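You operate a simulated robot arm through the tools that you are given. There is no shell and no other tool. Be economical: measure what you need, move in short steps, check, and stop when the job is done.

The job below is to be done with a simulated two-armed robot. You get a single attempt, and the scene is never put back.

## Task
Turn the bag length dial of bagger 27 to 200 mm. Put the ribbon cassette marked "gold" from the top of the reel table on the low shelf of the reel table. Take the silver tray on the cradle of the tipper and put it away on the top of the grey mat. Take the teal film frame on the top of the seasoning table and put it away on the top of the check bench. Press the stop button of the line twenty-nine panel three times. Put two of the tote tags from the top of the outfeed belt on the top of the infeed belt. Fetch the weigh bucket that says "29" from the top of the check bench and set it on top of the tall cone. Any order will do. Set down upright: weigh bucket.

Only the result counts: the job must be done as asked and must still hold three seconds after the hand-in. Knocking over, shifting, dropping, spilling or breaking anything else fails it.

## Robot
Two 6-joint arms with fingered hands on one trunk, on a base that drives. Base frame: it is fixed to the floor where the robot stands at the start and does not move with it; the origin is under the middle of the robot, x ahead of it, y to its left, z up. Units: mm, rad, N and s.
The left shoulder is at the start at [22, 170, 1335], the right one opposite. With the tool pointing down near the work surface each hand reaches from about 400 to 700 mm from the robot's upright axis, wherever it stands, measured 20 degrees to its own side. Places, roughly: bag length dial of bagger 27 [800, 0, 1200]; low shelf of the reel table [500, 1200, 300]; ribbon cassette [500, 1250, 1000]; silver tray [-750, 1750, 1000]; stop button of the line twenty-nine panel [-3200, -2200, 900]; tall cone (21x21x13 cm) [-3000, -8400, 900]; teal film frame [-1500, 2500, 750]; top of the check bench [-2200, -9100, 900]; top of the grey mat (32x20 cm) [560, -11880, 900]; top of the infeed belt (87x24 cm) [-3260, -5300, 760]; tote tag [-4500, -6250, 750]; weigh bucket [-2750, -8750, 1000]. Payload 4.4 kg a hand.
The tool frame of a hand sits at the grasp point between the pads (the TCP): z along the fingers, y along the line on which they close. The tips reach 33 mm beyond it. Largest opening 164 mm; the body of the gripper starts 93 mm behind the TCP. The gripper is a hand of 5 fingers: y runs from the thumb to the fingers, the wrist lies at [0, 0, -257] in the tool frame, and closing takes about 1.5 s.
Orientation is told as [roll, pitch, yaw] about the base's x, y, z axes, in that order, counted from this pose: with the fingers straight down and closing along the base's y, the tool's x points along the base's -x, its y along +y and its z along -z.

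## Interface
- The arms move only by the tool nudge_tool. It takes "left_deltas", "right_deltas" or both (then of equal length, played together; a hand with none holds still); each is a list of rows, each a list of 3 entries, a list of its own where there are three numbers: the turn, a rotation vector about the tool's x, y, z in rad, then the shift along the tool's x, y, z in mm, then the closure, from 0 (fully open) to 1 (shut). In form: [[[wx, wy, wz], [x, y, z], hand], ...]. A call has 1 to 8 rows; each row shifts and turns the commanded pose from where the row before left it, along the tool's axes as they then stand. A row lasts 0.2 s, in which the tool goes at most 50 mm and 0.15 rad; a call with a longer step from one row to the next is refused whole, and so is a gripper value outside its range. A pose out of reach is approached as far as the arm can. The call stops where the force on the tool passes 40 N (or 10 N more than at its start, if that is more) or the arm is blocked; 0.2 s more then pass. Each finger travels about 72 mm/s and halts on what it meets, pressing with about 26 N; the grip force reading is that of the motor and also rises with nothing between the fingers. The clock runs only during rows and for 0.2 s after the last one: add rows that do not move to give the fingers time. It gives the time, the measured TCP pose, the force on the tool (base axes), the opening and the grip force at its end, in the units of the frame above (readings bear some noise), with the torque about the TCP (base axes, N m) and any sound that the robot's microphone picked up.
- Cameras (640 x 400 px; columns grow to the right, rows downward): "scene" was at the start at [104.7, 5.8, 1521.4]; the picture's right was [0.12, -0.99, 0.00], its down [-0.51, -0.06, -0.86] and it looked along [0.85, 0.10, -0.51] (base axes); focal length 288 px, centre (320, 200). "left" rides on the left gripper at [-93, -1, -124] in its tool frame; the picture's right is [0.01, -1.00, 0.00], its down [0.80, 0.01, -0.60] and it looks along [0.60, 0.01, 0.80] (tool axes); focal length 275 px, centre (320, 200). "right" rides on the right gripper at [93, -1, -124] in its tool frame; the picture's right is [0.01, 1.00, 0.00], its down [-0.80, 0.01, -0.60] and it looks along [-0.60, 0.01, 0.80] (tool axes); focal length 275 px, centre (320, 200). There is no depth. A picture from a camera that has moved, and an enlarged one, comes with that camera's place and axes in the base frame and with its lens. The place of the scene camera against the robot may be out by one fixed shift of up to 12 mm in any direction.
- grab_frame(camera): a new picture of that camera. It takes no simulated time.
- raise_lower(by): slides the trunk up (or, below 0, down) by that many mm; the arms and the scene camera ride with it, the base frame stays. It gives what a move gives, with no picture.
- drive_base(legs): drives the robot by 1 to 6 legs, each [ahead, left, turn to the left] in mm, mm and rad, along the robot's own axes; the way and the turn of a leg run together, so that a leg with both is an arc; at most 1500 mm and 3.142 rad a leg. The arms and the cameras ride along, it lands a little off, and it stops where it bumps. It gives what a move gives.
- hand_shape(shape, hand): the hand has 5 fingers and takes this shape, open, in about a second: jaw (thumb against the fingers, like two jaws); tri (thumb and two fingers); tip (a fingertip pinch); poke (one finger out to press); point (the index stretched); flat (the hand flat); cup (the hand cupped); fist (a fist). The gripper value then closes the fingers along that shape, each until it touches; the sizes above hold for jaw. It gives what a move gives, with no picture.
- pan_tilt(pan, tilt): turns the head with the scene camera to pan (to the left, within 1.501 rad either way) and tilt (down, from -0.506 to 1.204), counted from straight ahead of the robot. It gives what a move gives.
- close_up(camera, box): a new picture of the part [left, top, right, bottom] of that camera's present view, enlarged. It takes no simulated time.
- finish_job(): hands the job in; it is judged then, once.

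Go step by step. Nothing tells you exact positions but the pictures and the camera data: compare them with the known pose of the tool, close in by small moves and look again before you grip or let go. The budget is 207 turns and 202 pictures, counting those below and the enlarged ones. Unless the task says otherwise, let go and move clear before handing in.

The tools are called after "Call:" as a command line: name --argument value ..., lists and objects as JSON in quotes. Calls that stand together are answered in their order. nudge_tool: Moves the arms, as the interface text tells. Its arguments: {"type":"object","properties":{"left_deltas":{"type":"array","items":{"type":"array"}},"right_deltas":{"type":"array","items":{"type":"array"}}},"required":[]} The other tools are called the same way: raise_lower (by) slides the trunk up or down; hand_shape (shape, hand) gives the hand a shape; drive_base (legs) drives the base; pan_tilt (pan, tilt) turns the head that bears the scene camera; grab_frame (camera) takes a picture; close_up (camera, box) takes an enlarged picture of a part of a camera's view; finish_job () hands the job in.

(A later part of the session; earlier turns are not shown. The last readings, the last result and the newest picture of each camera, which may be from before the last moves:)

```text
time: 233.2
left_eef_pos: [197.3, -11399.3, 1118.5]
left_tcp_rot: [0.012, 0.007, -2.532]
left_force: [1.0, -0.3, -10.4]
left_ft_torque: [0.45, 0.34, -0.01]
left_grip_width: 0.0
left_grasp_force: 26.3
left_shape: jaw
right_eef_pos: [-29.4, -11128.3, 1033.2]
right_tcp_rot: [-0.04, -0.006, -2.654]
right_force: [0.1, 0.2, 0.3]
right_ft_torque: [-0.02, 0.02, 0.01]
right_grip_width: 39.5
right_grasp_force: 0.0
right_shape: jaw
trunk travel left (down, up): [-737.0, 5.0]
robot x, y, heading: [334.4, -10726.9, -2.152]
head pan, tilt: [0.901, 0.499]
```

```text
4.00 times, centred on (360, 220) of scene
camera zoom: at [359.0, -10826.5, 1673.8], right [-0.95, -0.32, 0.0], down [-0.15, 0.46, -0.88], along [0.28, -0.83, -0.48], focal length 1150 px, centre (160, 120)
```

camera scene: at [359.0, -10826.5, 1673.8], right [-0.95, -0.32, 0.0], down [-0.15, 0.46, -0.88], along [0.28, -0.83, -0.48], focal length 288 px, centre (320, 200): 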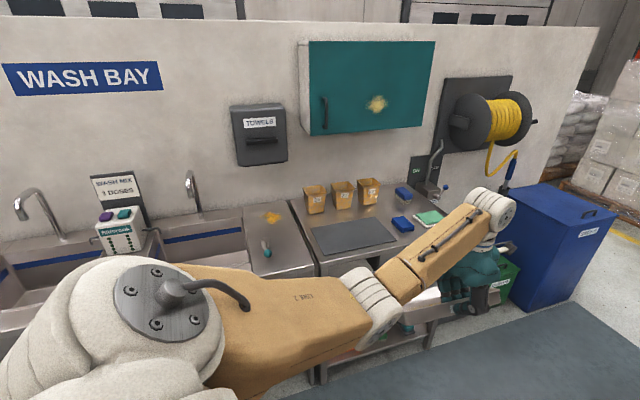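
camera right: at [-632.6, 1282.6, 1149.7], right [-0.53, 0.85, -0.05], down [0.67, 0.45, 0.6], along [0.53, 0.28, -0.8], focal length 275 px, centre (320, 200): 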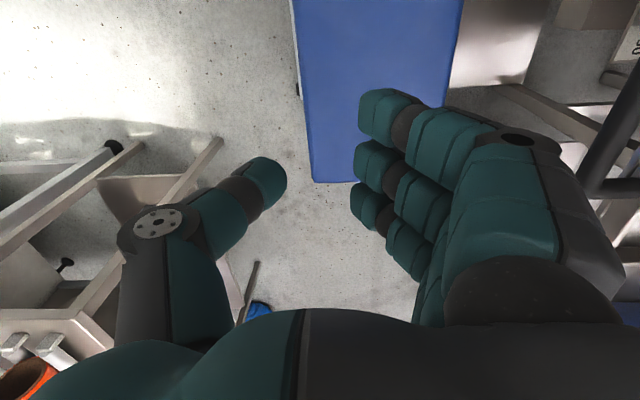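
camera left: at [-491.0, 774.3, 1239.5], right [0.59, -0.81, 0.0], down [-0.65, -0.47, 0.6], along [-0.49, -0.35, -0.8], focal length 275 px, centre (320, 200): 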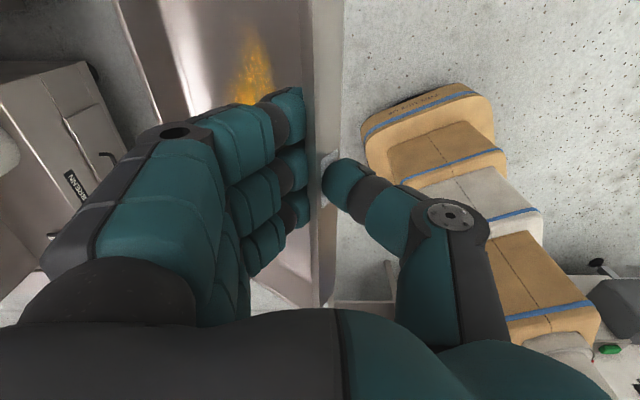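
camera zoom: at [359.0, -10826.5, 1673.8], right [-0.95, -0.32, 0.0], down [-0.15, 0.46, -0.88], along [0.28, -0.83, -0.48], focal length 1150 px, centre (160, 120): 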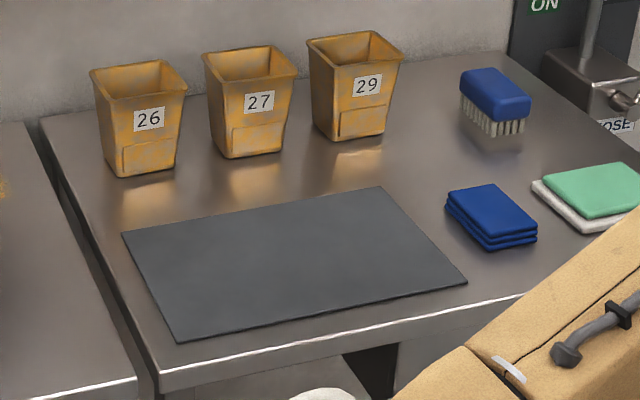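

The mat centre comes out at about [551,-11861], with 130 mm of free counter behind it. I'll drive the tray over in two steps, checking in between.

Call:
drive_base --legs '[[120, 345, 0.01], [57, 165, 0]]'

Call:
grab_frame --camera "scene"

Call:
grab_frame --camera "left"

```text
time: 236.6
left_eef_pos: [523.3, -11820.0, 1119.2]
left_tcp_rot: [0.008, 0.007, -2.526]
left_force: [0.3, -0.2, -11.7]
left_ft_torque: [0.53, 0.38, -0.02]
left_grip_width: 0.0
left_grasp_force: 26.4
left_shape: jaw
right_eef_pos: [295.5, -11549.4, 1033.1]
right_tcp_rot: [-0.04, -0.003, -2.645]
right_force: [-0.4, -0.4, -0.6]
right_ft_torque: [0.01, 0.06, -0.01]
right_grip_width: 39.5
right_grasp_force: 0.0
right_shape: jaw
trunk travel left (down, up): [-737.0, 5.0]
robot x, y, heading: [655.8, -11142.7, -2.141]
head pan, tilt: [0.901, 0.499]
```

```text
90 pictures are left
camera scene: at [682.2, -11246.3, 1673.7], right [-0.95, -0.32, 0.0], down [-0.15, 0.45, -0.88], along [0.28, -0.83, -0.48], focal length 288 px, centre (320, 200)
```

scene: 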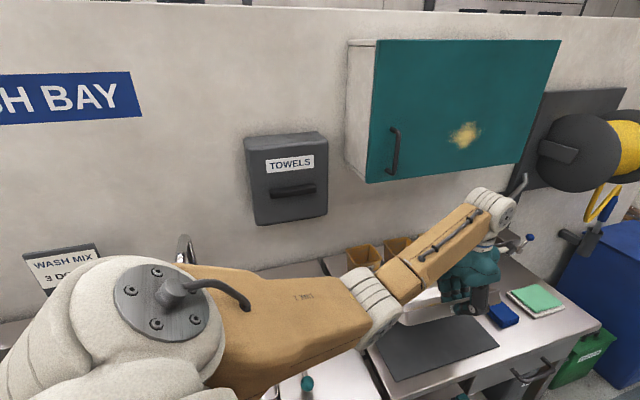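

```text
89 pictures are left
camera left: at [447.1, -11872.0, 1241.6], right [-0.57, 0.82, -0.01], down [0.65, 0.46, 0.61], along [0.5, 0.34, -0.8], focal length 275 px, centre (320, 200)
```

left: 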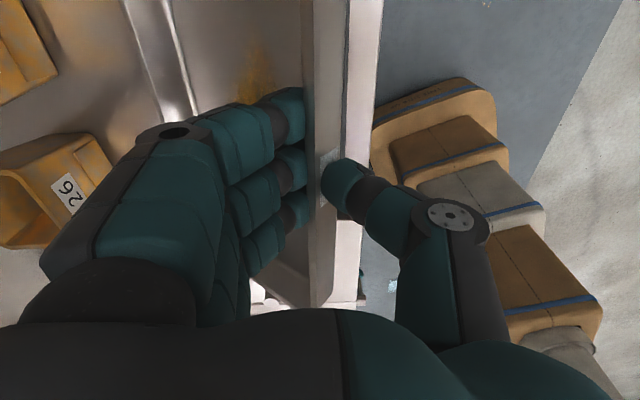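

The refined mat centre is about [548,-11822] with the surface near z 945, so I need to come back about 26 mm and shift 19 mm. I'll adjust, lower a little, and look from both sides.

Call:
nudge_tool --left_deltas '[[[0, 0, 0], [10, -13, 0], 1.0], [[0, 0, 0], [9, -13, 0], 1.0], [[0, 0, 0], [0, 0, 15], 1.0], [[0, 0, 0], [0, 0, 10], 1.0], [[0, 0, 0], [0, 0, 0], 1.0]]'

Call:
grab_frame --camera "right"

Call:
close_up --camera "scene" --box '[340, 230, 540, 400]'

```text
time: 237.8
left_eef_pos: [523.3, -11786.4, 1093.6]
left_tcp_rot: [0.005, 0.007, -2.525]
left_force: [0.4, -0.1, -10.9]
left_ft_torque: [0.46, 0.34, -0.01]
left_grip_width: 0.0
left_grasp_force: 25.9
left_shape: jaw
right_eef_pos: [294.7, -11549.1, 1033.1]
right_tcp_rot: [-0.039, -0.004, -2.646]
right_force: [0.3, 0.6, -0.2]
right_ft_torque: [0.02, -0.05, 0.01]
right_grip_width: 39.4
right_grasp_force: 0.1
right_shape: jaw
trunk travel left (down, up): [-737.0, 5.0]
robot x, y, heading: [652.7, -11143.6, -2.146]
head pan, tilt: [0.901, 0.499]
```

```text
88 pictures are left
camera right: at [380.3, -11506.5, 1156.6], right [0.49, -0.87, -0.04], down [-0.69, -0.41, 0.6], along [-0.54, -0.27, -0.8], focal length 275 px, centre (320, 200)
```

right: 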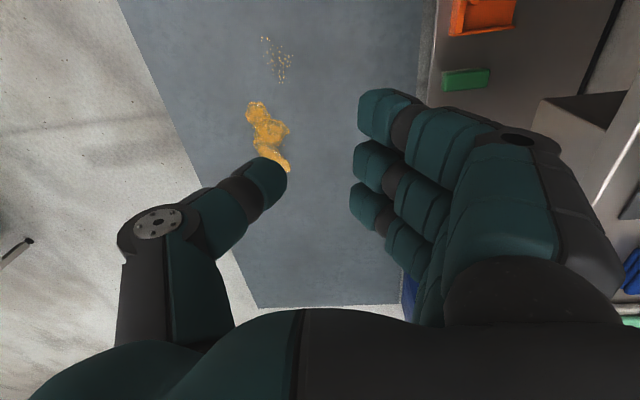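

```text
2.35 times, centred on (440, 315) of scene
camera zoom: at [681.5, -11245.3, 1673.7], right [-0.95, -0.32, 0.0], down [-0.15, 0.45, -0.88], along [0.28, -0.83, -0.48], focal length 676 px, centre (38, -71)
```

zoom: 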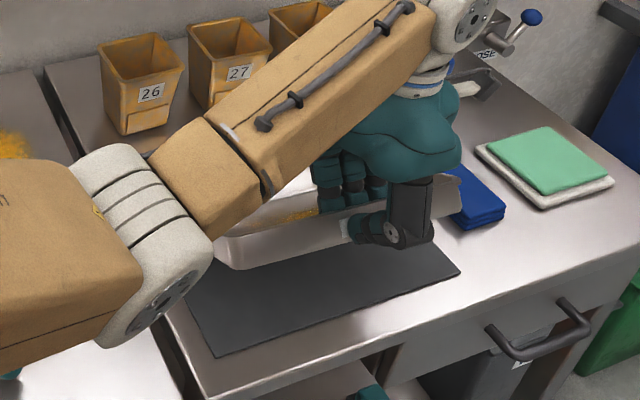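

The tray is right above the mat and well lined up. I'll lower slowly until its back edge touches.

Call:
nudge_tool --left_deltas '[[[0, 0, 0], [0, 0, 6], 1.0], [[0, 0, 0], [0, 0, 6], 1.0], [[0, 0, 0], [0, 0, 6], 1.0], [[0, 0, 0], [0, 0, 0], 1.0]]'

Call:
nudge_tool --left_deltas '[[[0, 0, 0], [0, 0, 5], 1.0], [[0, 0, 0], [0, 0, 5], 1.0], [[0, 0, 0], [0, 0, 5], 1.0], [[0, 0, 0], [0, 0, 0], 1.0]]'

```text
time: 238.8
left_eef_pos: [525.1, -11787.4, 1075.5]
left_tcp_rot: [0.009, 0.006, -2.525]
left_force: [0.1, -0.5, -9.7]
left_ft_torque: [0.45, 0.32, 0.0]
left_grip_width: 0.0
left_grasp_force: 25.9
left_shape: jaw
right_eef_pos: [295.4, -11548.5, 1033.1]
right_tcp_rot: [-0.04, -0.004, -2.646]
right_force: [-0.3, 0.0, -0.5]
right_ft_torque: [0.01, -0.02, 0.0]
right_grip_width: 39.4
right_grasp_force: 0.1
right_shape: jaw
trunk travel left (down, up): [-737.0, 5.0]
robot x, y, heading: [654.0, -11143.3, -2.142]
head pan, tilt: [0.901, 0.499]
```

```text
time: 239.8
left_eef_pos: [524.2, -11787.3, 1060.9]
left_tcp_rot: [0.009, 0.007, -2.525]
left_force: [0.4, -0.7, -10.5]
left_ft_torque: [0.48, 0.31, -0.03]
left_grip_width: 0.1
left_grasp_force: 25.6
left_shape: jaw
right_eef_pos: [294.8, -11549.0, 1033.0]
right_tcp_rot: [-0.04, -0.005, -2.645]
right_force: [0.9, 0.5, 0.1]
right_ft_torque: [-0.01, 0.01, 0.01]
right_grip_width: 39.6
right_grasp_force: 0.0
right_shape: jaw
trunk travel left (down, up): [-737.0, 5.0]
robot x, y, heading: [654.8, -11145.7, -2.141]
head pan, tilt: [0.901, 0.499]
```

No contact yet; I'll continue down.

Call:
nudge_tool --left_deltas '[[[0, 0, 0], [0, 0, 6], 1.0], [[0, 0, 0], [0, 0, 6], 1.0], [[0, 0, 0], [0, 0, 6], 1.0], [[0, 0, 0], [0, 0, 0], 1.0]]'

Call:
close_up --camera "scene" --box '[340, 230, 540, 400]'

```text
time: 240.8
left_eef_pos: [524.4, -11786.8, 1042.1]
left_tcp_rot: [0.009, 0.006, -2.527]
left_force: [0.0, -0.1, -9.9]
left_ft_torque: [0.48, 0.32, 0.01]
left_grip_width: 0.2
left_grasp_force: 25.9
left_shape: jaw
right_eef_pos: [295.4, -11548.1, 1032.9]
right_tcp_rot: [-0.04, -0.005, -2.647]
right_force: [-0.5, -0.1, 0.3]
right_ft_torque: [0.05, 0.01, 0.02]
right_grip_width: 39.4
right_grasp_force: 0.3
right_shape: jaw
trunk travel left (down, up): [-737.0, 5.0]
robot x, y, heading: [652.3, -11145.9, -2.142]
head pan, tilt: [0.901, 0.499]
```

```text
2.35 times, centred on (440, 315) of scene
camera zoom: at [681.4, -11245.1, 1673.8], right [-0.95, -0.32, 0.0], down [-0.15, 0.45, -0.88], along [0.28, -0.83, -0.48], focal length 676 px, centre (38, -71)
```

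zoom: 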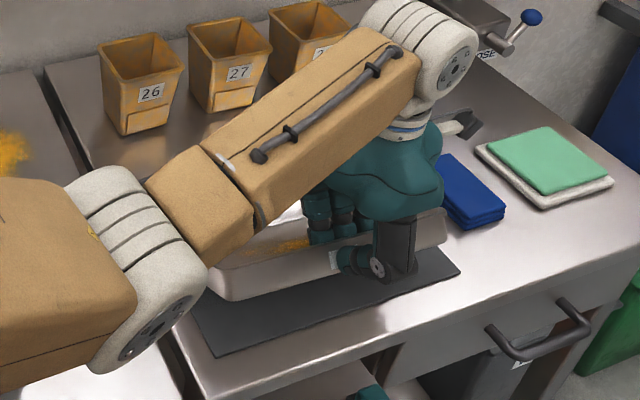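

Still clear and lined up. I'll go further down.

Call:
nudge_tool --left_deltas '[[[0, 0, 0], [0, 0, 6], 1.0], [[0, 0, 0], [0, 0, 6], 1.0], [[0, 0, 0], [0, 0, 6], 1.0], [[0, 0, 0], [0, 0, 0], 1.0]]'

Call:
nudge_tool --left_deltas '[[[0, 0, 0], [0, 0, 5], 1.0], [[0, 0, 0], [0, 0, 5], 1.0], [[0, 0, 0], [0, 0, 0], 1.0]]'

```text
time: 241.8
left_eef_pos: [522.9, -11785.2, 1025.0]
left_tcp_rot: [0.009, 0.005, -2.526]
left_force: [-1.7, 4.2, -5.1]
left_ft_torque: [-0.01, 0.61, -0.19]
left_grip_width: 0.1
left_grasp_force: 26.1
left_shape: jaw
right_eef_pos: [295.3, -11547.4, 1033.3]
right_tcp_rot: [-0.038, -0.005, -2.645]
right_force: [0.9, -0.2, 0.1]
right_ft_torque: [-0.02, -0.03, 0.03]
right_grip_width: 39.3
right_grasp_force: 0.0
right_shape: jaw
trunk travel left (down, up): [-737.0, 5.0]
robot x, y, heading: [657.1, -11142.7, -2.142]
head pan, tilt: [0.901, 0.499]
```

```text
time: 242.6
left_eef_pos: [523.4, -11786.5, 1014.9]
left_tcp_rot: [0.01, 0.006, -2.527]
left_force: [-3.1, 2.9, -3.0]
left_ft_torque: [-0.03, 0.4, -0.26]
left_grip_width: 0.0
left_grasp_force: 25.9
left_shape: jaw
right_eef_pos: [294.8, -11547.6, 1035.0]
right_tcp_rot: [-0.04, -0.004, -2.645]
right_force: [-0.3, -0.1, -0.2]
right_ft_torque: [0.01, -0.01, 0.05]
right_grip_width: 39.4
right_grasp_force: 0.0
right_shape: jaw
trunk travel left (down, up): [-737.0, 5.0]
robot x, y, heading: [656.5, -11145.5, -2.146]
head pan, tilt: [0.901, 0.499]
```

Contact began near TCP 1028, so the mat is lower (z≈900) than I'd assumed, which shifts my estimate of its position. I'll look before going on.

Call:
close_up --camera "scene" --box '[340, 230, 540, 400]'

Call:
grab_frame --camera "left"

```text
2.35 times, centred on (440, 315) of scene
camera zoom: at [680.9, -11243.3, 1673.9], right [-0.95, -0.32, 0.0], down [-0.15, 0.45, -0.88], along [0.28, -0.83, -0.48], focal length 676 px, centre (38, -71)
```

zoom: 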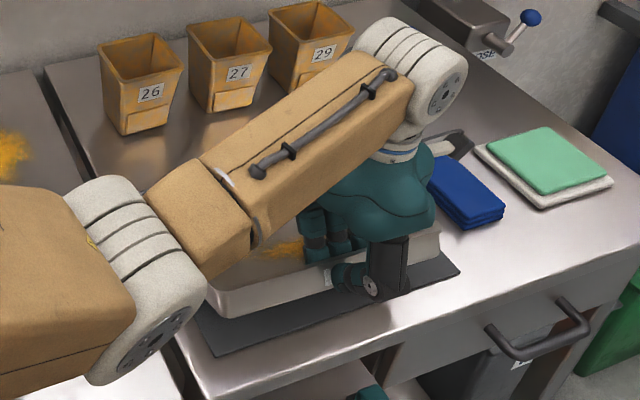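

```text
84 pictures are left
camera left: at [447.4, -11837.5, 1138.8], right [-0.57, 0.82, -0.01], down [0.65, 0.46, 0.6], along [0.5, 0.34, -0.8], focal length 275 px, centre (320, 200)
```

left: 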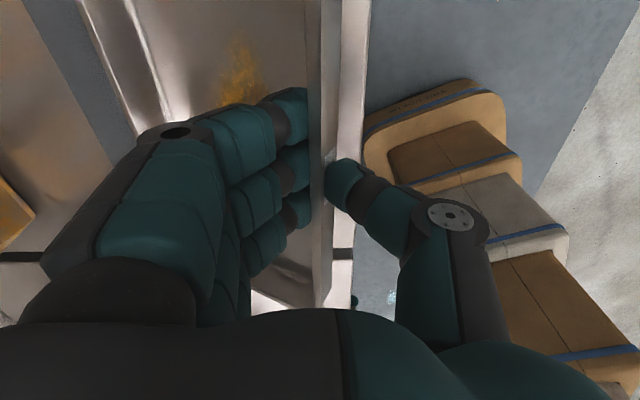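

The camera scale and the two-view fix both put the mat near z 943, with the tray tilted only about 14°; so the tray is already over the mat. I'll ease it down the last 20 mm while drawing the hand back slightly.

Call:
nudge_tool --left_deltas '[[[0, 0, 0], [0, -3, 5], 1.0], [[0, 0, 0], [0, -3, 5], 1.0], [[0, 0, 0], [0, -2, 4], 1.0], [[0, 0, 0], [0, 0, 0], 1.0]]'

Call:
close_up --camera "scene" --box '[340, 230, 540, 400]'

Call:
grab_frame --camera "left"

```text
time: 243.6
left_eef_pos: [520.1, -11780.2, 1000.9]
left_tcp_rot: [0.011, 0.006, -2.525]
left_force: [-3.9, 3.2, -4.0]
left_ft_torque: [-0.04, 0.31, -0.26]
left_grip_width: 0.2
left_grasp_force: 26.1
left_shape: jaw
right_eef_pos: [294.0, -11548.1, 1034.1]
right_tcp_rot: [-0.038, -0.006, -2.647]
right_force: [0.9, -0.2, 0.0]
right_ft_torque: [0.01, 0.02, -0.02]
right_grip_width: 39.6
right_grasp_force: 0.0
right_shape: jaw
trunk travel left (down, up): [-737.0, 5.0]
robot x, y, heading: [655.7, -11144.5, -2.145]
head pan, tilt: [0.901, 0.499]
```

```text
2.35 times, centred on (440, 315) of scene
camera zoom: at [680.9, -11243.8, 1673.9], right [-0.95, -0.32, 0.0], down [-0.15, 0.45, -0.88], along [0.28, -0.83, -0.48], focal length 676 px, centre (38, -71)
```

zoom: 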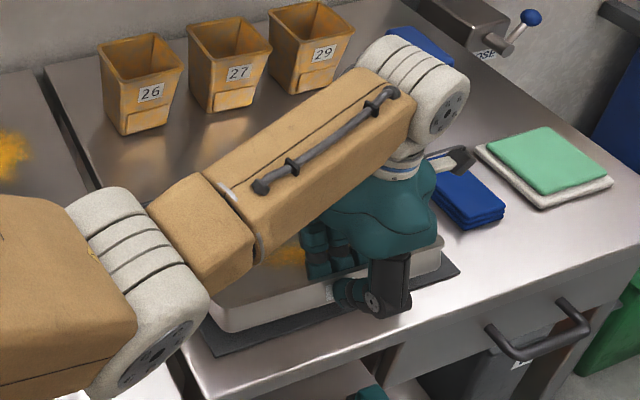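

```text
82 pictures are left
camera left: at [443.2, -11831.5, 1124.5], right [-0.57, 0.82, -0.01], down [0.65, 0.46, 0.6], along [0.5, 0.34, -0.8], focal length 275 px, centre (320, 200)
```

left: 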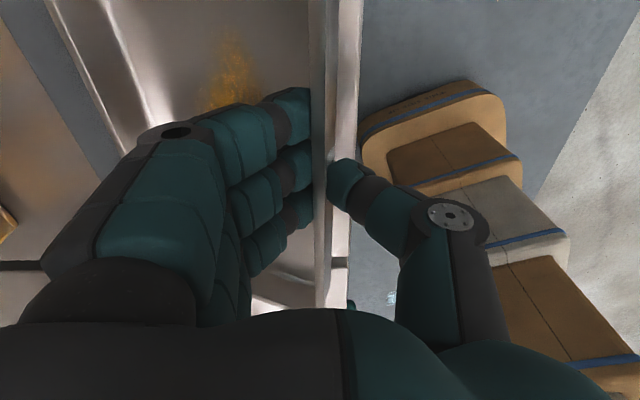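

The front is still about 15 mm up and the back has mat to spare, so I'll finish lowering while easing slightly forward.

Call:
nudge_tool --left_deltas '[[[0, 0, 0], [0, 3, 5], 1.0], [[0, 0, 0], [0, 3, 5], 1.0], [[0, 0, 0], [0, 3, 4], 1.0], [[0, 0, 0], [0, 0, 0], 1.0]]'

Call:
close_up --camera "scene" --box '[340, 230, 540, 400]'

```text
time: 244.6
left_eef_pos: [525.8, -11786.4, 986.3]
left_tcp_rot: [0.011, 0.007, -2.525]
left_force: [-3.3, 4.3, -4.0]
left_ft_torque: [-0.02, 0.19, -0.08]
left_grip_width: 0.0
left_grasp_force: 26.3
left_shape: jaw
right_eef_pos: [294.0, -11548.0, 1034.0]
right_tcp_rot: [-0.038, -0.005, -2.645]
right_force: [-0.6, -0.9, -0.7]
right_ft_torque: [0.01, 0.02, 0.02]
right_grip_width: 39.3
right_grasp_force: 0.1
right_shape: jaw
trunk travel left (down, up): [-737.0, 5.0]
robot x, y, heading: [653.1, -11149.3, -2.143]
head pan, tilt: [0.901, 0.499]
```

```text
2.35 times, centred on (440, 315) of scene
camera zoom: at [681.2, -11243.7, 1673.9], right [-0.95, -0.32, 0.0], down [-0.15, 0.45, -0.88], along [0.28, -0.83, -0.48], focal length 676 px, centre (38, -71)
```

zoom: 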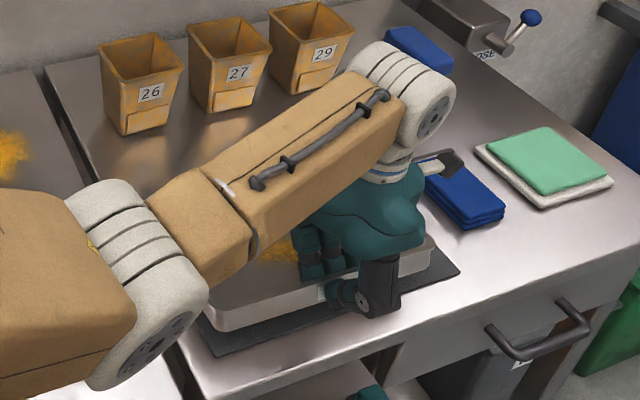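

Call:
nudge_tool --left_deltas '[[[0, 0, 0], [0, 2, 5], 1.0], [[0, 0, 0], [0, 2, 5], 1.0], [[0, 0, 0], [0, 1, 4], 1.0], [[0, 0, 0], [0, 0, 0], 1.0]]'

Call:
close_up --camera "scene" --box '[340, 230, 540, 400]'

Call:
grab_frame --camera "left"

```text
time: 245.6
left_eef_pos: [528.2, -11792.7, 974.0]
left_tcp_rot: [0.009, 0.007, -2.526]
left_force: [-2.5, 3.2, -3.6]
left_ft_torque: [0.01, 0.09, -0.13]
left_grip_width: 0.0
left_grasp_force: 26.6
left_shape: jaw
right_eef_pos: [295.9, -11549.1, 1033.4]
right_tcp_rot: [-0.039, -0.005, -2.648]
right_force: [0.5, -0.8, 0.8]
right_ft_torque: [0.01, 0.02, 0.01]
right_grip_width: 39.3
right_grasp_force: 0.1
right_shape: jaw
trunk travel left (down, up): [-737.0, 5.0]
robot x, y, heading: [652.8, -11144.0, -2.144]
head pan, tilt: [0.901, 0.499]
```

```text
2.35 times, centred on (440, 315) of scene
camera zoom: at [681.0, -11243.7, 1673.9], right [-0.95, -0.32, 0.0], down [-0.15, 0.45, -0.88], along [0.28, -0.83, -0.48], focal length 676 px, centre (38, -71)
```

zoom: 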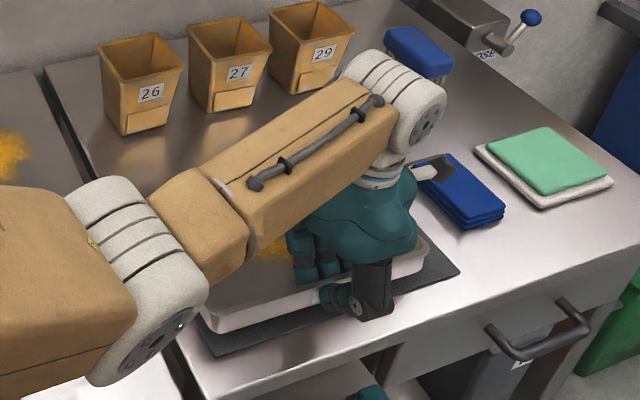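

```text
79 pictures are left
camera left: at [451.8, -11843.2, 1097.0], right [-0.57, 0.82, -0.01], down [0.65, 0.46, 0.6], along [0.5, 0.34, -0.8], focal length 275 px, centre (320, 200)
```

left: 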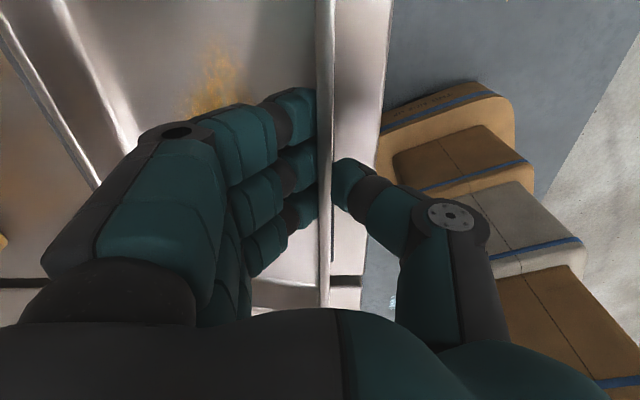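

The tray is nearly flat now. I'll lower a little more, straight down.

Call:
nudge_tool --left_deltas '[[[0, 0, 0], [0, 0, 4], 1.0], [[0, 0, 0], [0, 0, 4], 1.0], [[0, 0, 0], [0, 0, 4], 1.0], [[0, 0, 0], [0, 0, 0], 1.0]]'

Call:
close_up --camera "left" --box '[0, 0, 440, 320]'

Call:
close_up --camera "scene" --box '[380, 280, 500, 400]'

```text
time: 246.6
left_eef_pos: [527.8, -11791.1, 960.8]
left_tcp_rot: [0.011, 0.008, -2.526]
left_force: [-2.3, 3.0, -4.2]
left_ft_torque: [-0.02, 0.03, -0.03]
left_grip_width: 0.1
left_grasp_force: 26.2
left_shape: jaw
right_eef_pos: [295.3, -11548.1, 1033.2]
right_tcp_rot: [-0.037, -0.006, -2.648]
right_force: [0.2, -0.1, -0.5]
right_ft_torque: [0.0, 0.0, 0.0]
right_grip_width: 39.4
right_grasp_force: 0.1
right_shape: jaw
trunk travel left (down, up): [-737.0, 5.0]
robot x, y, heading: [653.1, -11148.3, -2.139]
head pan, tilt: [0.901, 0.499]
```

```text
1.25 times, centred on (220, 160) of left
camera zoom: at [452.0, -11843.5, 1084.9], right [-0.57, 0.82, -0.01], down [0.65, 0.46, 0.6], along [0.5, 0.34, -0.8], focal length 344 px, centre (445, 250)
```

zoom: 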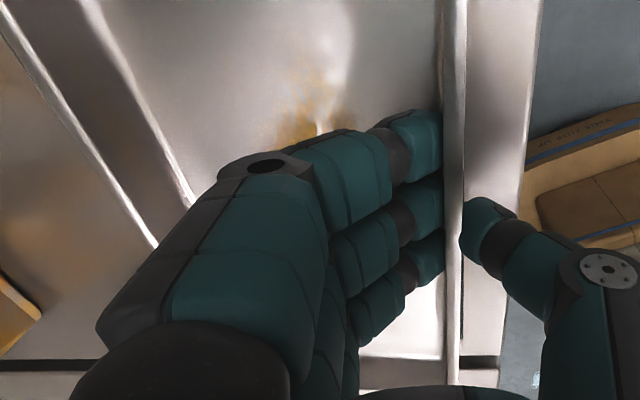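

```text
3.33 times, centred on (440, 340) of scene
camera zoom: at [681.0, -11243.6, 1673.9], right [-0.95, -0.32, 0.0], down [-0.15, 0.45, -0.88], along [0.28, -0.83, -0.48], focal length 958 px, centre (-80, -267)
```

zoom: 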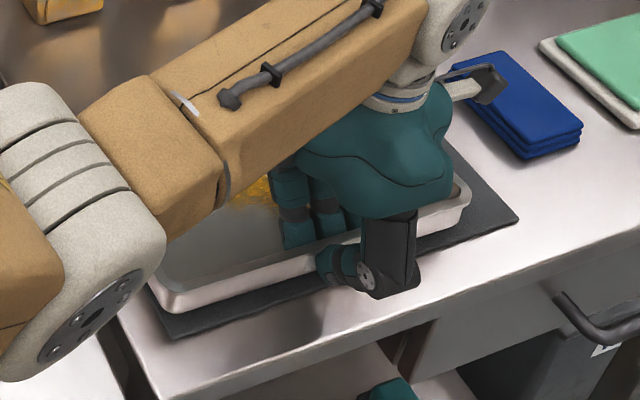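

The tray sits about 15 mm too far left on the mat and its front is a few mm up. I'll slide it right, then lower the rest.

Call:
nudge_tool --left_deltas '[[[0, 0, 0], [-8, -2, -3], 1.0], [[0, 0, 0], [-9, -2, 0], 1.0], [[0, 0, 0], [0, 0, 4], 1.0], [[0, 0, 0], [0, 0, 4], 1.0], [[0, 0, 0], [0, 0, 3], 1.0], [[0, 0, 0], [0, 0, 0], 1.0]]'

Call:
close_up --camera "scene" --box '[380, 280, 500, 400]'

```text
time: 248.0
left_eef_pos: [511.2, -11799.2, 953.0]
left_tcp_rot: [0.009, 0.005, -2.525]
left_force: [0.0, 3.8, -4.3]
left_ft_torque: [0.01, -0.12, 0.62]
left_grip_width: 0.3
left_grasp_force: 26.0
left_shape: jaw
right_eef_pos: [295.3, -11548.6, 1034.1]
right_tcp_rot: [-0.038, -0.006, -2.647]
right_force: [0.3, 0.0, 0.2]
right_ft_torque: [-0.03, -0.01, -0.01]
right_grip_width: 39.3
right_grasp_force: 0.1
right_shape: jaw
trunk travel left (down, up): [-737.0, 5.0]
robot x, y, heading: [655.7, -11143.5, -2.139]
head pan, tilt: [0.901, 0.499]
```

```text
3.33 times, centred on (440, 340) of scene
camera zoom: at [681.5, -11243.6, 1673.9], right [-0.95, -0.32, 0.0], down [-0.15, 0.45, -0.88], along [0.28, -0.83, -0.48], focal length 958 px, centre (-80, -267)
```

zoom: 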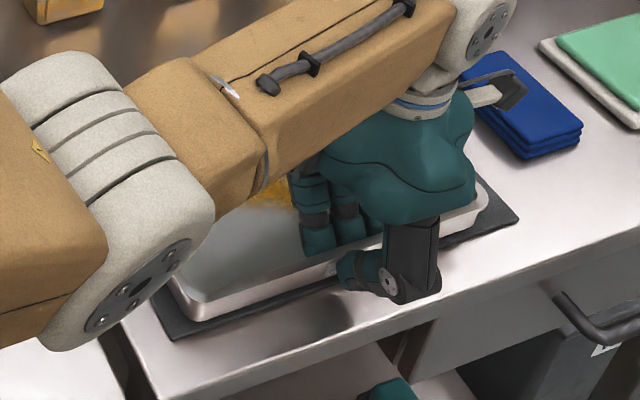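

Now nicely centred on the mat. I'll lower a few more mm until the weight is off, then release.

Call:
nudge_tool --left_deltas '[[[0, 0, 0], [0, 0, 3], 1.0], [[0, 0, 0], [0, 0, 3], 1.0], [[0, 0, 0], [0, 0, 0], 1.0]]'

Call:
nudge_tool --left_deltas '[[[0, 0, 0], [0, 0, 3], 1.0], [[0, 0, 0], [0, 0, 3], 1.0], [[0, 0, 0], [0, 0, 0], 1.0]]'

```text
time: 248.8
left_eef_pos: [512.4, -11798.2, 947.1]
left_tcp_rot: [0.01, 0.005, -2.524]
left_force: [-2.2, 4.4, -4.0]
left_ft_torque: [0.06, -0.04, 0.39]
left_grip_width: 0.0
left_grasp_force: 26.1
left_shape: jaw
right_eef_pos: [295.0, -11547.4, 1033.4]
right_tcp_rot: [-0.04, -0.006, -2.645]
right_force: [0.8, 0.7, 1.1]
right_ft_torque: [-0.04, -0.02, 0.01]
right_grip_width: 39.3
right_grasp_force: 0.2
right_shape: jaw
trunk travel left (down, up): [-737.0, 5.0]
robot x, y, heading: [658.7, -11143.6, -2.141]
head pan, tilt: [0.901, 0.499]
```

```text
time: 249.6
left_eef_pos: [511.5, -11798.3, 945.5]
left_tcp_rot: [0.014, -0.001, -2.525]
left_force: [0.0, 2.8, 27.8]
left_ft_torque: [0.01, -0.04, 0.48]
left_grip_width: 0.0
left_grasp_force: 26.0
left_shape: jaw
right_eef_pos: [296.7, -11545.1, 1035.6]
right_tcp_rot: [-0.036, -0.009, -2.646]
right_force: [-0.5, 1.0, -0.1]
right_ft_torque: [-0.03, 0.0, 0.04]
right_grip_width: 39.4
right_grasp_force: 0.1
right_shape: jaw
trunk travel left (down, up): [-737.0, 5.0]
robot x, y, heading: [657.2, -11147.7, -2.144]
head pan, tilt: [0.901, 0.499]
```

The tray is now down (force reversed to +28 N). I'll ease off, open, and lift the hand clear.

Call:
nudge_tool --left_deltas '[[[0, 0, 0], [0, 0, -4], 1.0], [[0, 0, 0], [0, 0, 0], 0.8], [[0, 0, 0], [0, 0, 0], 0.76], [[0, 0, 0], [0, 0, 0], 0.76], [[0, 0, 0], [0, 0, -25], 0.76], [[0, 0, 0], [0, 0, -40], 0.76], [[0, 0, 0], [0, 0, -50], 0.76], [[0, 0, 0], [0, 0, -50], 0.76]]'

Call:
close_up --camera "scene" --box '[340, 230, 540, 400]'

```text
time: 251.4
left_eef_pos: [514.0, -11797.2, 1112.5]
left_tcp_rot: [0.01, 0.006, -2.526]
left_force: [0.3, 0.4, 0.2]
left_ft_torque: [-0.01, -0.03, -0.01]
left_grip_width: 39.2
left_grasp_force: 0.0
left_shape: jaw
right_eef_pos: [295.2, -11547.7, 1034.5]
right_tcp_rot: [-0.038, -0.006, -2.646]
right_force: [-0.2, 1.2, -0.4]
right_ft_torque: [-0.01, 0.01, 0.01]
right_grip_width: 39.6
right_grasp_force: 0.1
right_shape: jaw
trunk travel left (down, up): [-737.0, 5.0]
robot x, y, heading: [653.4, -11143.4, -2.143]
head pan, tilt: [0.901, 0.499]
```

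```text
2.35 times, centred on (440, 315) of scene
camera zoom: at [681.6, -11243.0, 1673.9], right [-0.95, -0.32, 0.0], down [-0.15, 0.45, -0.88], along [0.28, -0.83, -0.48], focal length 676 px, centre (38, -71)
```

zoom: 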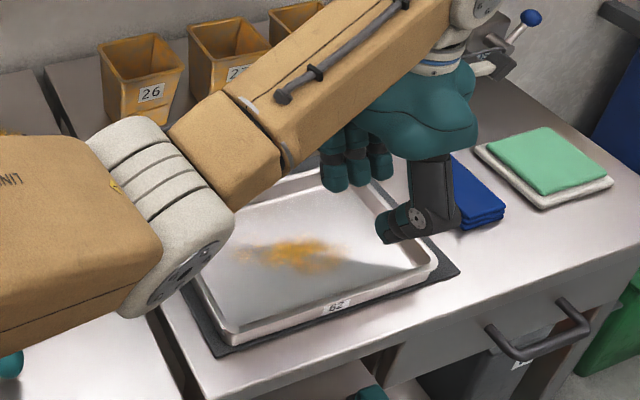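

The silver tray rests flat on the grey mat. Next is the bucket on the check bench: I'll back off, turn that way, and look.

Call:
drive_base --legs '[[-178, -467, 0], [0, 0, -1.6]]'

Call:
pan_tilt --pan 0.0 --tilt 0.25

Call:
grab_frame --camera "scene"

```text
time: 258.2
left_eef_pos: [-297.1, -10579.9, 1111.9]
left_tcp_rot: [0.011, 0.006, 2.159]
left_force: [-0.1, 0.1, -0.4]
left_ft_torque: [0.02, -0.04, -0.01]
left_grip_width: 38.6
left_grasp_force: 0.0
left_shape: jaw
right_eef_pos: [-41.6, -10370.0, 1034.4]
right_tcp_rot: [-0.038, -0.005, 2.039]
right_force: [-0.1, 0.0, -0.4]
right_ft_torque: [0.0, -0.01, 0.04]
right_grip_width: 39.1
right_grasp_force: 0.1
right_shape: jaw
trunk travel left (down, up): [-737.0, 5.0]
robot x, y, heading: [349.5, -10738.5, 2.542]
head pan, tilt: [0.901, 0.499]
```

```text
time: 259.4
left_eef_pos: [-296.4, -10580.8, 1110.7]
left_tcp_rot: [0.007, 0.006, 2.16]
left_force: [0.5, 0.1, 0.2]
left_ft_torque: [0.02, -0.03, -0.01]
left_grip_width: 38.9
left_grasp_force: 0.0
left_shape: jaw
right_eef_pos: [-40.6, -10371.2, 1034.8]
right_tcp_rot: [-0.038, -0.006, 2.039]
right_force: [0.2, -0.5, -0.1]
right_ft_torque: [0.0, 0.0, -0.01]
right_grip_width: 39.5
right_grasp_force: 0.0
right_shape: jaw
trunk travel left (down, up): [-737.0, 5.0]
robot x, y, heading: [354.1, -10744.0, 2.543]
head pan, tilt: [0.0, 0.25]
```

```text
74 pictures are left
camera scene: at [269.9, -10686.7, 1697.0], right [0.56, 0.83, 0.0], down [0.2, -0.14, -0.97], along [-0.8, 0.55, -0.25], focal length 288 px, centre (320, 200)
```

scene: 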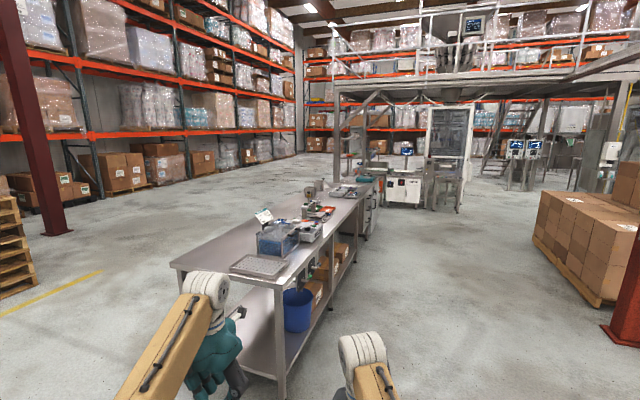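

A long bench lies ahead, probably the check bench. I'll zoom on its top.

Call:
close_up --camera "scene" --box '[170, 160, 410, 310]'

Call:
close_up --camera "scene" --box '[290, 140, 434, 230]'

```text
2.67 times, centred on (290, 235) of scene
camera zoom: at [269.9, -10686.7, 1697.0], right [0.56, 0.83, 0.0], down [0.2, -0.14, -0.97], along [-0.8, 0.55, -0.25], focal length 767 px, centre (400, 107)
```

zoom: 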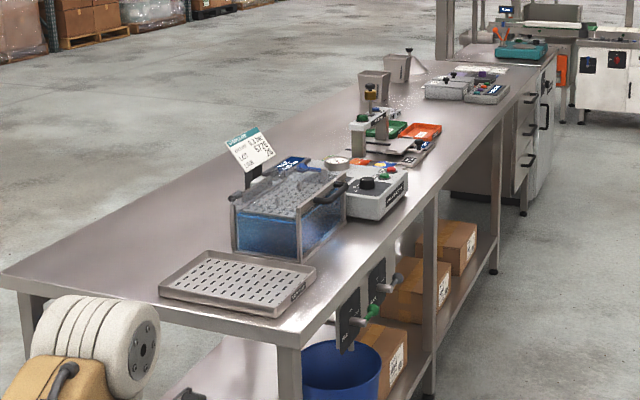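

```text
4.44 times, centred on (362, 185) of scene
camera zoom: at [269.9, -10686.7, 1697.0], right [0.56, 0.83, 0.0], down [0.2, -0.14, -0.97], along [-0.8, 0.55, -0.25], focal length 1278 px, centre (133, 267)
```

zoom: 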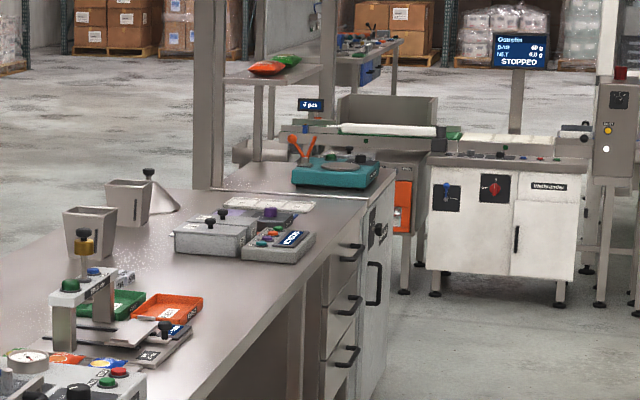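

This is the check bench, with two metal buckets and a cone near its far left edge. I'll drive round its near end to the left side and turn to face across it, staying well back.

Call:
drive_base --legs '[[706, 788, 0], [706, 788, 0], [1282, -320, 0], [1282, -320, 0], [0, 0, -1.928]]'

Call:
pan_tilt --pan 0.1 --tilt 0.45

Call:
grab_frame --camera "scene"

```text
time: 286.9
left_eef_pos: [-3050.9, -8710.0, 1111.7]
left_tcp_rot: [0.009, 0.007, 0.247]
left_force: [-0.6, 0.0, 0.4]
left_ft_torque: [0.02, -0.03, -0.01]
left_grip_width: 39.0
left_grasp_force: 0.0
left_shape: jaw
right_eef_pos: [-2936.1, -9022.4, 1033.9]
right_tcp_rot: [-0.039, -0.006, 0.128]
right_force: [-0.3, -0.1, -0.1]
right_ft_torque: [-0.01, 0.06, -0.01]
right_grip_width: 39.3
right_grasp_force: 0.1
right_shape: jaw
trunk travel left (down, up): [-737.0, 5.0]
robot x, y, heading: [-3419.4, -9271.4, 0.63]
head pan, tilt: [0.0, 0.25]
```

```text
time: 287.6
left_eef_pos: [-3049.6, -8710.1, 1111.4]
left_tcp_rot: [0.01, 0.005, 0.247]
left_force: [0.1, 0.2, -0.8]
left_ft_torque: [-0.01, -0.01, -0.02]
left_grip_width: 38.9
left_grasp_force: 0.1
left_shape: jaw
right_eef_pos: [-2936.4, -9021.8, 1034.2]
right_tcp_rot: [-0.037, -0.005, 0.127]
right_force: [0.5, -0.5, -0.3]
right_ft_torque: [0.02, -0.02, 0.01]
right_grip_width: 39.4
right_grasp_force: 0.1
right_shape: jaw
trunk travel left (down, up): [-737.0, 5.0]
robot x, y, heading: [-3417.5, -9266.3, 0.633]
head pan, tilt: [0.099, 0.45]
```

```text
71 pictures are left
camera scene: at [-3338.5, -9206.7, 1678.4], right [0.67, -0.74, 0.0], down [-0.32, -0.29, -0.9], along [0.67, 0.6, -0.43], focal length 288 px, centre (320, 200)
```

scene: 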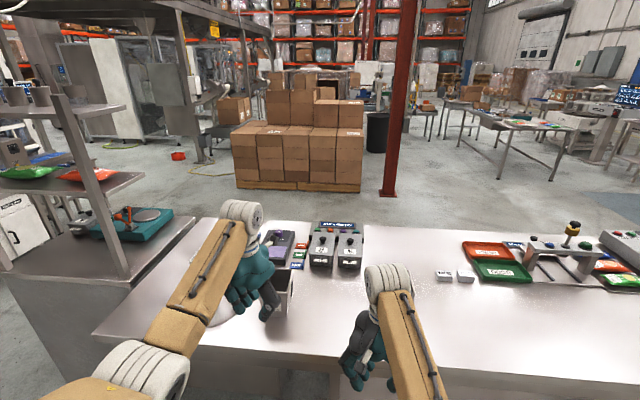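

The left hand hides the bucket and cone. I'll swing the left hand aside and look again.

Call:
nudge_tool --left_deltas '[[[0, 0, 0], [25, 40, 0], 0.3], [[0, 0, 0], [25, 40, 0], 0.2], [[0, 0, 0], [25, 40, 0], 0.2], [[0, 0, 0], [25, 40, 0], 0.2], [[0, 0, 0], [25, 40, 0], 0.2]]'

Call:
grab_frame --camera "scene"

```text
time: 288.8
left_eef_pos: [-3224.0, -8545.5, 1115.5]
left_tcp_rot: [0.009, 0.006, 0.247]
left_force: [-0.4, 0.0, 0.5]
left_ft_torque: [0.0, -0.02, 0.0]
left_grip_width: 131.0
left_grasp_force: 0.1
left_shape: jaw
right_eef_pos: [-2937.0, -9022.1, 1034.3]
right_tcp_rot: [-0.04, -0.005, 0.128]
right_force: [-0.6, 0.9, -0.2]
right_ft_torque: [-0.01, 0.0, 0.0]
right_grip_width: 39.4
right_grasp_force: 0.0
right_shape: jaw
trunk travel left (down, up): [-737.0, 5.0]
robot x, y, heading: [-3418.1, -9269.8, 0.632]
head pan, tilt: [0.099, 0.45]
```

```text
70 pictures are left
camera scene: at [-3340.0, -9205.8, 1678.4], right [0.67, -0.74, 0.0], down [-0.32, -0.29, -0.9], along [0.67, 0.6, -0.44], focal length 288 px, centre (320, 200)
```

scene: 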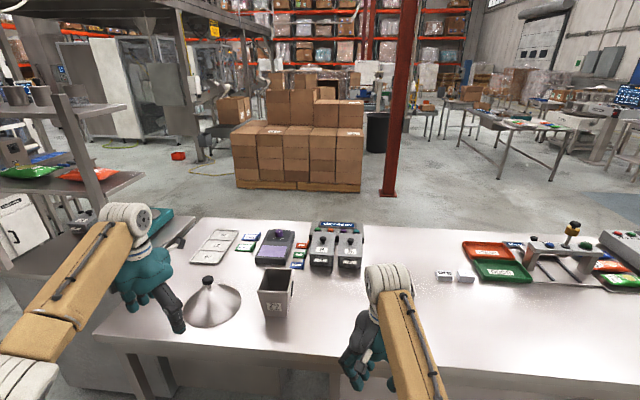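

The bucket and the cone are both in view now. I'll zoom in on them.

Call:
close_up --camera "scene" --box '[176, 245, 312, 345]'

```text
4.00 times, centred on (244, 295) of scene
camera zoom: at [-3340.0, -9205.8, 1678.4], right [0.67, -0.74, 0.0], down [-0.32, -0.29, -0.9], along [0.67, 0.6, -0.44], focal length 1150 px, centre (624, -180)
```

zoom: 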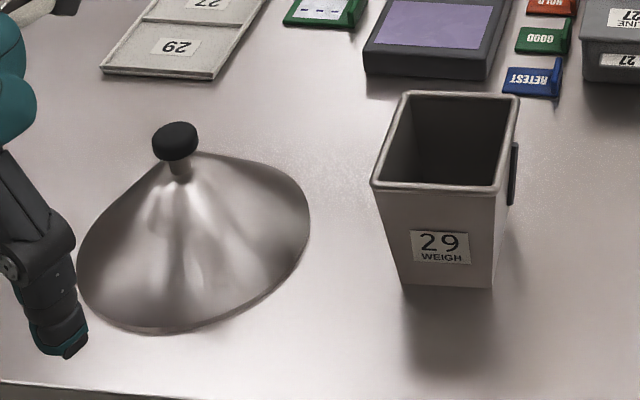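

Bucket 29 has a rim of about 98×110 mm at z≈1020, its centre near [-2881,-8597]. The cone has a knob on top at about [-3031,-8418], z≈1030. I'll drive 175 mm closer and bring the left hand over the bucket.

Call:
drive_base --legs '[[175, -14, 0]]'

Call:
nudge_tool --left_deltas '[[[0, 0, -0.14], [0, 0, 0], 0], [[0, 0, -0.14], [0, 0, 0], 0], [[0, 0, -0.12], [0, 0, 0], 0], [[0, 0, 0], [0, 0, 0], 0]]'

```text
time: 290.3
left_eef_pos: [-3068.7, -8451.6, 1114.1]
left_tcp_rot: [0.009, 0.006, 0.245]
left_force: [0.1, 0.3, 0.0]
left_ft_torque: [-0.01, 0.04, 0.02]
left_grip_width: 130.8
left_grasp_force: 0.0
left_shape: jaw
right_eef_pos: [-2783.7, -8930.2, 1034.1]
right_tcp_rot: [-0.041, -0.002, 0.127]
right_force: [0.4, 0.1, -0.4]
right_ft_torque: [-0.02, 0.04, 0.01]
right_grip_width: 39.4
right_grasp_force: 0.0
right_shape: jaw
trunk travel left (down, up): [-737.0, 5.0]
robot x, y, heading: [-3270.8, -9176.3, 0.631]
head pan, tilt: [0.099, 0.45]
```

```text
time: 291.3
left_eef_pos: [-3070.1, -8452.4, 1115.7]
left_tcp_rot: [0.012, 0.002, 0.647]
left_force: [0.3, 0.0, -0.4]
left_ft_torque: [-0.01, 0.03, -0.02]
left_grip_width: 163.9
left_grasp_force: 0.2
left_shape: jaw
right_eef_pos: [-2784.8, -8930.5, 1033.7]
right_tcp_rot: [-0.038, -0.005, 0.127]
right_force: [-0.2, 0.4, 1.2]
right_ft_torque: [-0.02, -0.01, 0.01]
right_grip_width: 39.3
right_grasp_force: 0.0
right_shape: jaw
trunk travel left (down, up): [-737.0, 5.0]
robot x, y, heading: [-3266.1, -9177.1, 0.627]
head pan, tilt: [0.099, 0.45]
```

Call:
nudge_tool --left_deltas '[[[-0.012, 0, 0], [-10.6, -38.3, 0], 0], [[0, 0, 0], [-10.6, -38.3, 0], 0], [[0, 0, 0], [-10.6, -38.3, 0], 0], [[0, 0, 0], [-10.6, -38.3, 0], 0], [[0, 0, 0], [-10.6, -38.3, 0], 0], [[0, 0, 0], [-10.6, -38.3, 0], 0], [[0, 0, 0], [0, 0, 0], 0]]'

Call:
grab_frame --camera "left"

```text
time: 292.9
left_eef_pos: [-2880.9, -8595.0, 1110.0]
left_tcp_rot: [0.022, 0.001, 0.645]
left_force: [0.5, -0.1, -0.4]
left_ft_torque: [-0.04, -0.04, -0.02]
left_grip_width: 164.1
left_grasp_force: 0.0
left_shape: jaw
right_eef_pos: [-2784.7, -8929.2, 1033.4]
right_tcp_rot: [-0.039, -0.006, 0.127]
right_force: [-0.1, 0.2, 0.2]
right_ft_torque: [-0.03, -0.05, -0.01]
right_grip_width: 39.3
right_grasp_force: 0.0
right_shape: jaw
trunk travel left (down, up): [-737.0, 5.0]
robot x, y, heading: [-3266.0, -9178.5, 0.627]
head pan, tilt: [0.099, 0.45]
```

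```text
68 pictures are left
camera left: at [-2804.0, -8542.3, 1232.7], right [0.59, -0.81, -0.02], down [-0.64, -0.48, 0.6], along [-0.5, -0.34, -0.8], focal length 275 px, centre (320, 200)
```

left: 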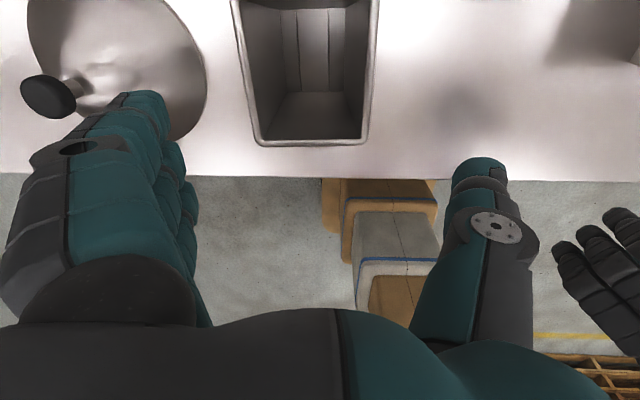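

The bucket is square to the hand, about 51 mm further forward. I'll drive 50 mm closer, lower a bit and check again.

Call:
drive_base --legs '[[51, 0, 0]]'

Call:
nudge_tool --left_deltas '[[[-0.022, 0, 0], [0, 6, 20], 0], [[0, 0, 0], [0, 0, 25], 0], [[0, 0, 0], [0, 0, 0], 0]]'

Call:
grab_frame --camera "left"

```text
time: 293.9
left_eef_pos: [-2839.1, -8565.4, 1106.7]
left_tcp_rot: [0.022, 0.002, 0.647]
left_force: [1.5, 0.1, 0.0]
left_ft_torque: [-0.04, 0.07, -0.02]
left_grip_width: 163.8
left_grasp_force: 0.1
left_shape: jaw
right_eef_pos: [-2742.1, -8899.2, 1033.2]
right_tcp_rot: [-0.039, -0.003, 0.126]
right_force: [0.8, 0.5, -1.8]
right_ft_torque: [-0.03, 0.07, 0.02]
right_grip_width: 39.4
right_grasp_force: 0.1
right_shape: jaw
trunk travel left (down, up): [-737.0, 5.0]
robot x, y, heading: [-3228.2, -9141.7, 0.629]
head pan, tilt: [0.099, 0.45]
```

```text
time: 294.7
left_eef_pos: [-2846.3, -8561.8, 1062.2]
left_tcp_rot: [0.045, 0.001, 0.646]
left_force: [0.2, 0.0, -0.2]
left_ft_torque: [0.0, -0.02, 0.03]
left_grip_width: 163.8
left_grasp_force: 0.1
left_shape: jaw
right_eef_pos: [-2744.3, -8900.6, 1036.0]
right_tcp_rot: [-0.038, -0.005, 0.124]
right_force: [-0.8, -1.5, -0.6]
right_ft_torque: [0.02, -0.03, -0.01]
right_grip_width: 39.4
right_grasp_force: 0.0
right_shape: jaw
trunk travel left (down, up): [-737.0, 5.0]
robot x, y, heading: [-3222.1, -9144.6, 0.634]
head pan, tilt: [0.099, 0.45]
```

```text
67 pictures are left
camera left: at [-2766.2, -8510.3, 1186.6], right [0.59, -0.8, -0.05], down [-0.63, -0.5, 0.6], along [-0.51, -0.33, -0.8], focal length 275 px, centre (320, 200)
```

left: 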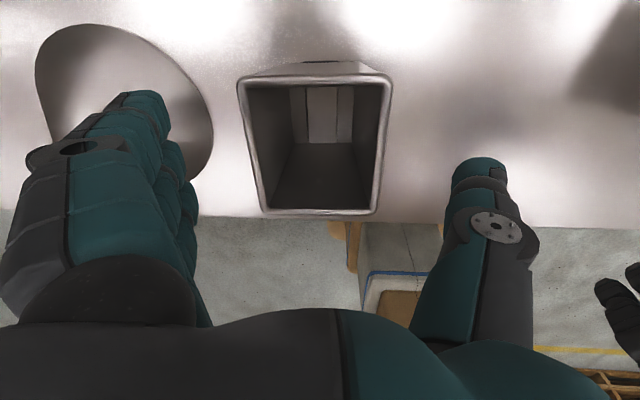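

The bucket is centred between thumb and fingers. I'll level the hand, descend to grip height and close.

Call:
nudge_tool --left_deltas '[[[0.045, 0, 0], [-5, 2, 10], 0], [[0, 0, 0], [0, 0, 25], 0], [[0, 0, 0], [0, 0, 22], 0], [[0, 0, 0], [0, 0, 20], 0], [[0, 0, 0], [0, 0, 0], 0.3], [[0, 0, 0], [0, 0, 0], 0.6], [[0, 0, 0], [0, 0, 0], 0.75], [[0, 0, 0], [0, 0, 0], 0.75]]'

Call:
nudge_tool --left_deltas '[[[0, 0, 0], [0, 0, 0], 0.75], [[0, 0, 0], [0, 0, 0], 0.75], [[0, 0, 0], [0, 0, -10], 0.75], [[0, 0, 0], [0, 0, -15], 0.75], [[0, 0, 0], [0, 0, 0], 0.75]]'

Call:
grab_frame --camera "scene"

```text
time: 296.5
left_eef_pos: [-2841.6, -8556.0, 985.3]
left_tcp_rot: [-0.001, 0.002, 0.646]
left_force: [0.5, 1.5, -0.3]
left_ft_torque: [0.12, 0.02, -0.06]
left_grip_width: 101.3
left_grasp_force: 25.4
left_shape: jaw
right_eef_pos: [-2744.5, -8899.8, 1033.7]
right_tcp_rot: [-0.04, -0.006, 0.125]
right_force: [0.2, 0.0, 0.3]
right_ft_torque: [0.01, 0.03, 0.02]
right_grip_width: 39.0
right_grasp_force: 0.1
right_shape: jaw
trunk travel left (down, up): [-737.0, 5.0]
robot x, y, heading: [-3226.0, -9144.6, 0.63]
head pan, tilt: [0.099, 0.45]
```

```text
time: 297.7
left_eef_pos: [-2842.8, -8554.3, 1011.9]
left_tcp_rot: [-0.001, 0.002, 0.647]
left_force: [0.3, 0.6, -5.5]
left_ft_torque: [0.04, -0.1, 0.0]
left_grip_width: 101.5
left_grasp_force: 25.5
left_shape: jaw
right_eef_pos: [-2743.2, -8898.4, 1033.9]
right_tcp_rot: [-0.041, -0.003, 0.126]
right_force: [-0.5, -0.4, -0.8]
right_ft_torque: [-0.02, 0.01, -0.02]
right_grip_width: 39.1
right_grasp_force: 0.0
right_shape: jaw
trunk travel left (down, up): [-737.0, 5.0]
robot x, y, heading: [-3221.4, -9146.2, 0.631]
head pan, tilt: [0.099, 0.45]
```

```text
66 pictures are left
camera scene: at [-3145.5, -9083.2, 1678.2], right [0.67, -0.75, 0.0], down [-0.33, -0.29, -0.9], along [0.67, 0.6, -0.44], focal length 288 px, centre (320, 200)
```

scene: 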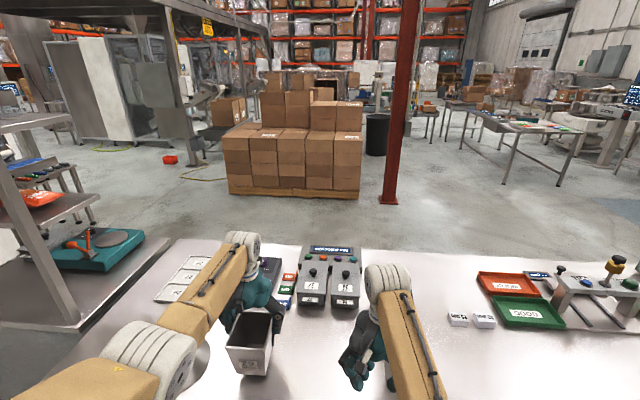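

Bucket 29 is gripped and off the bench. I'll lift it as high as the arm allows.

Call:
nudge_tool --left_deltas '[[[0, 0, 0], [0, 0, -30], 0.75], [[0, 0, 0], [0, 0, -30], 0.75], [[0, 0, 0], [0, 0, -30], 0.75], [[0, 0, 0], [0, 0, -35], 0.75], [[0, 0, 0], [0, 0, 0], 0.75]]'

```text
time: 298.9
left_eef_pos: [-2843.7, -8555.9, 1136.9]
left_tcp_rot: [-0.001, 0.002, 0.646]
left_force: [-0.1, 0.3, -6.2]
left_ft_torque: [0.08, -0.06, -0.03]
left_grip_width: 101.5
left_grasp_force: 26.0
left_shape: jaw
right_eef_pos: [-2743.5, -8899.8, 1034.5]
right_tcp_rot: [-0.041, -0.005, 0.126]
right_force: [-0.2, -0.2, 0.9]
right_ft_torque: [0.0, -0.01, 0.02]
right_grip_width: 39.3
right_grasp_force: 0.0
right_shape: jaw
trunk travel left (down, up): [-737.0, 5.0]
robot x, y, heading: [-3223.6, -9144.8, 0.63]
head pan, tilt: [0.099, 0.45]
```

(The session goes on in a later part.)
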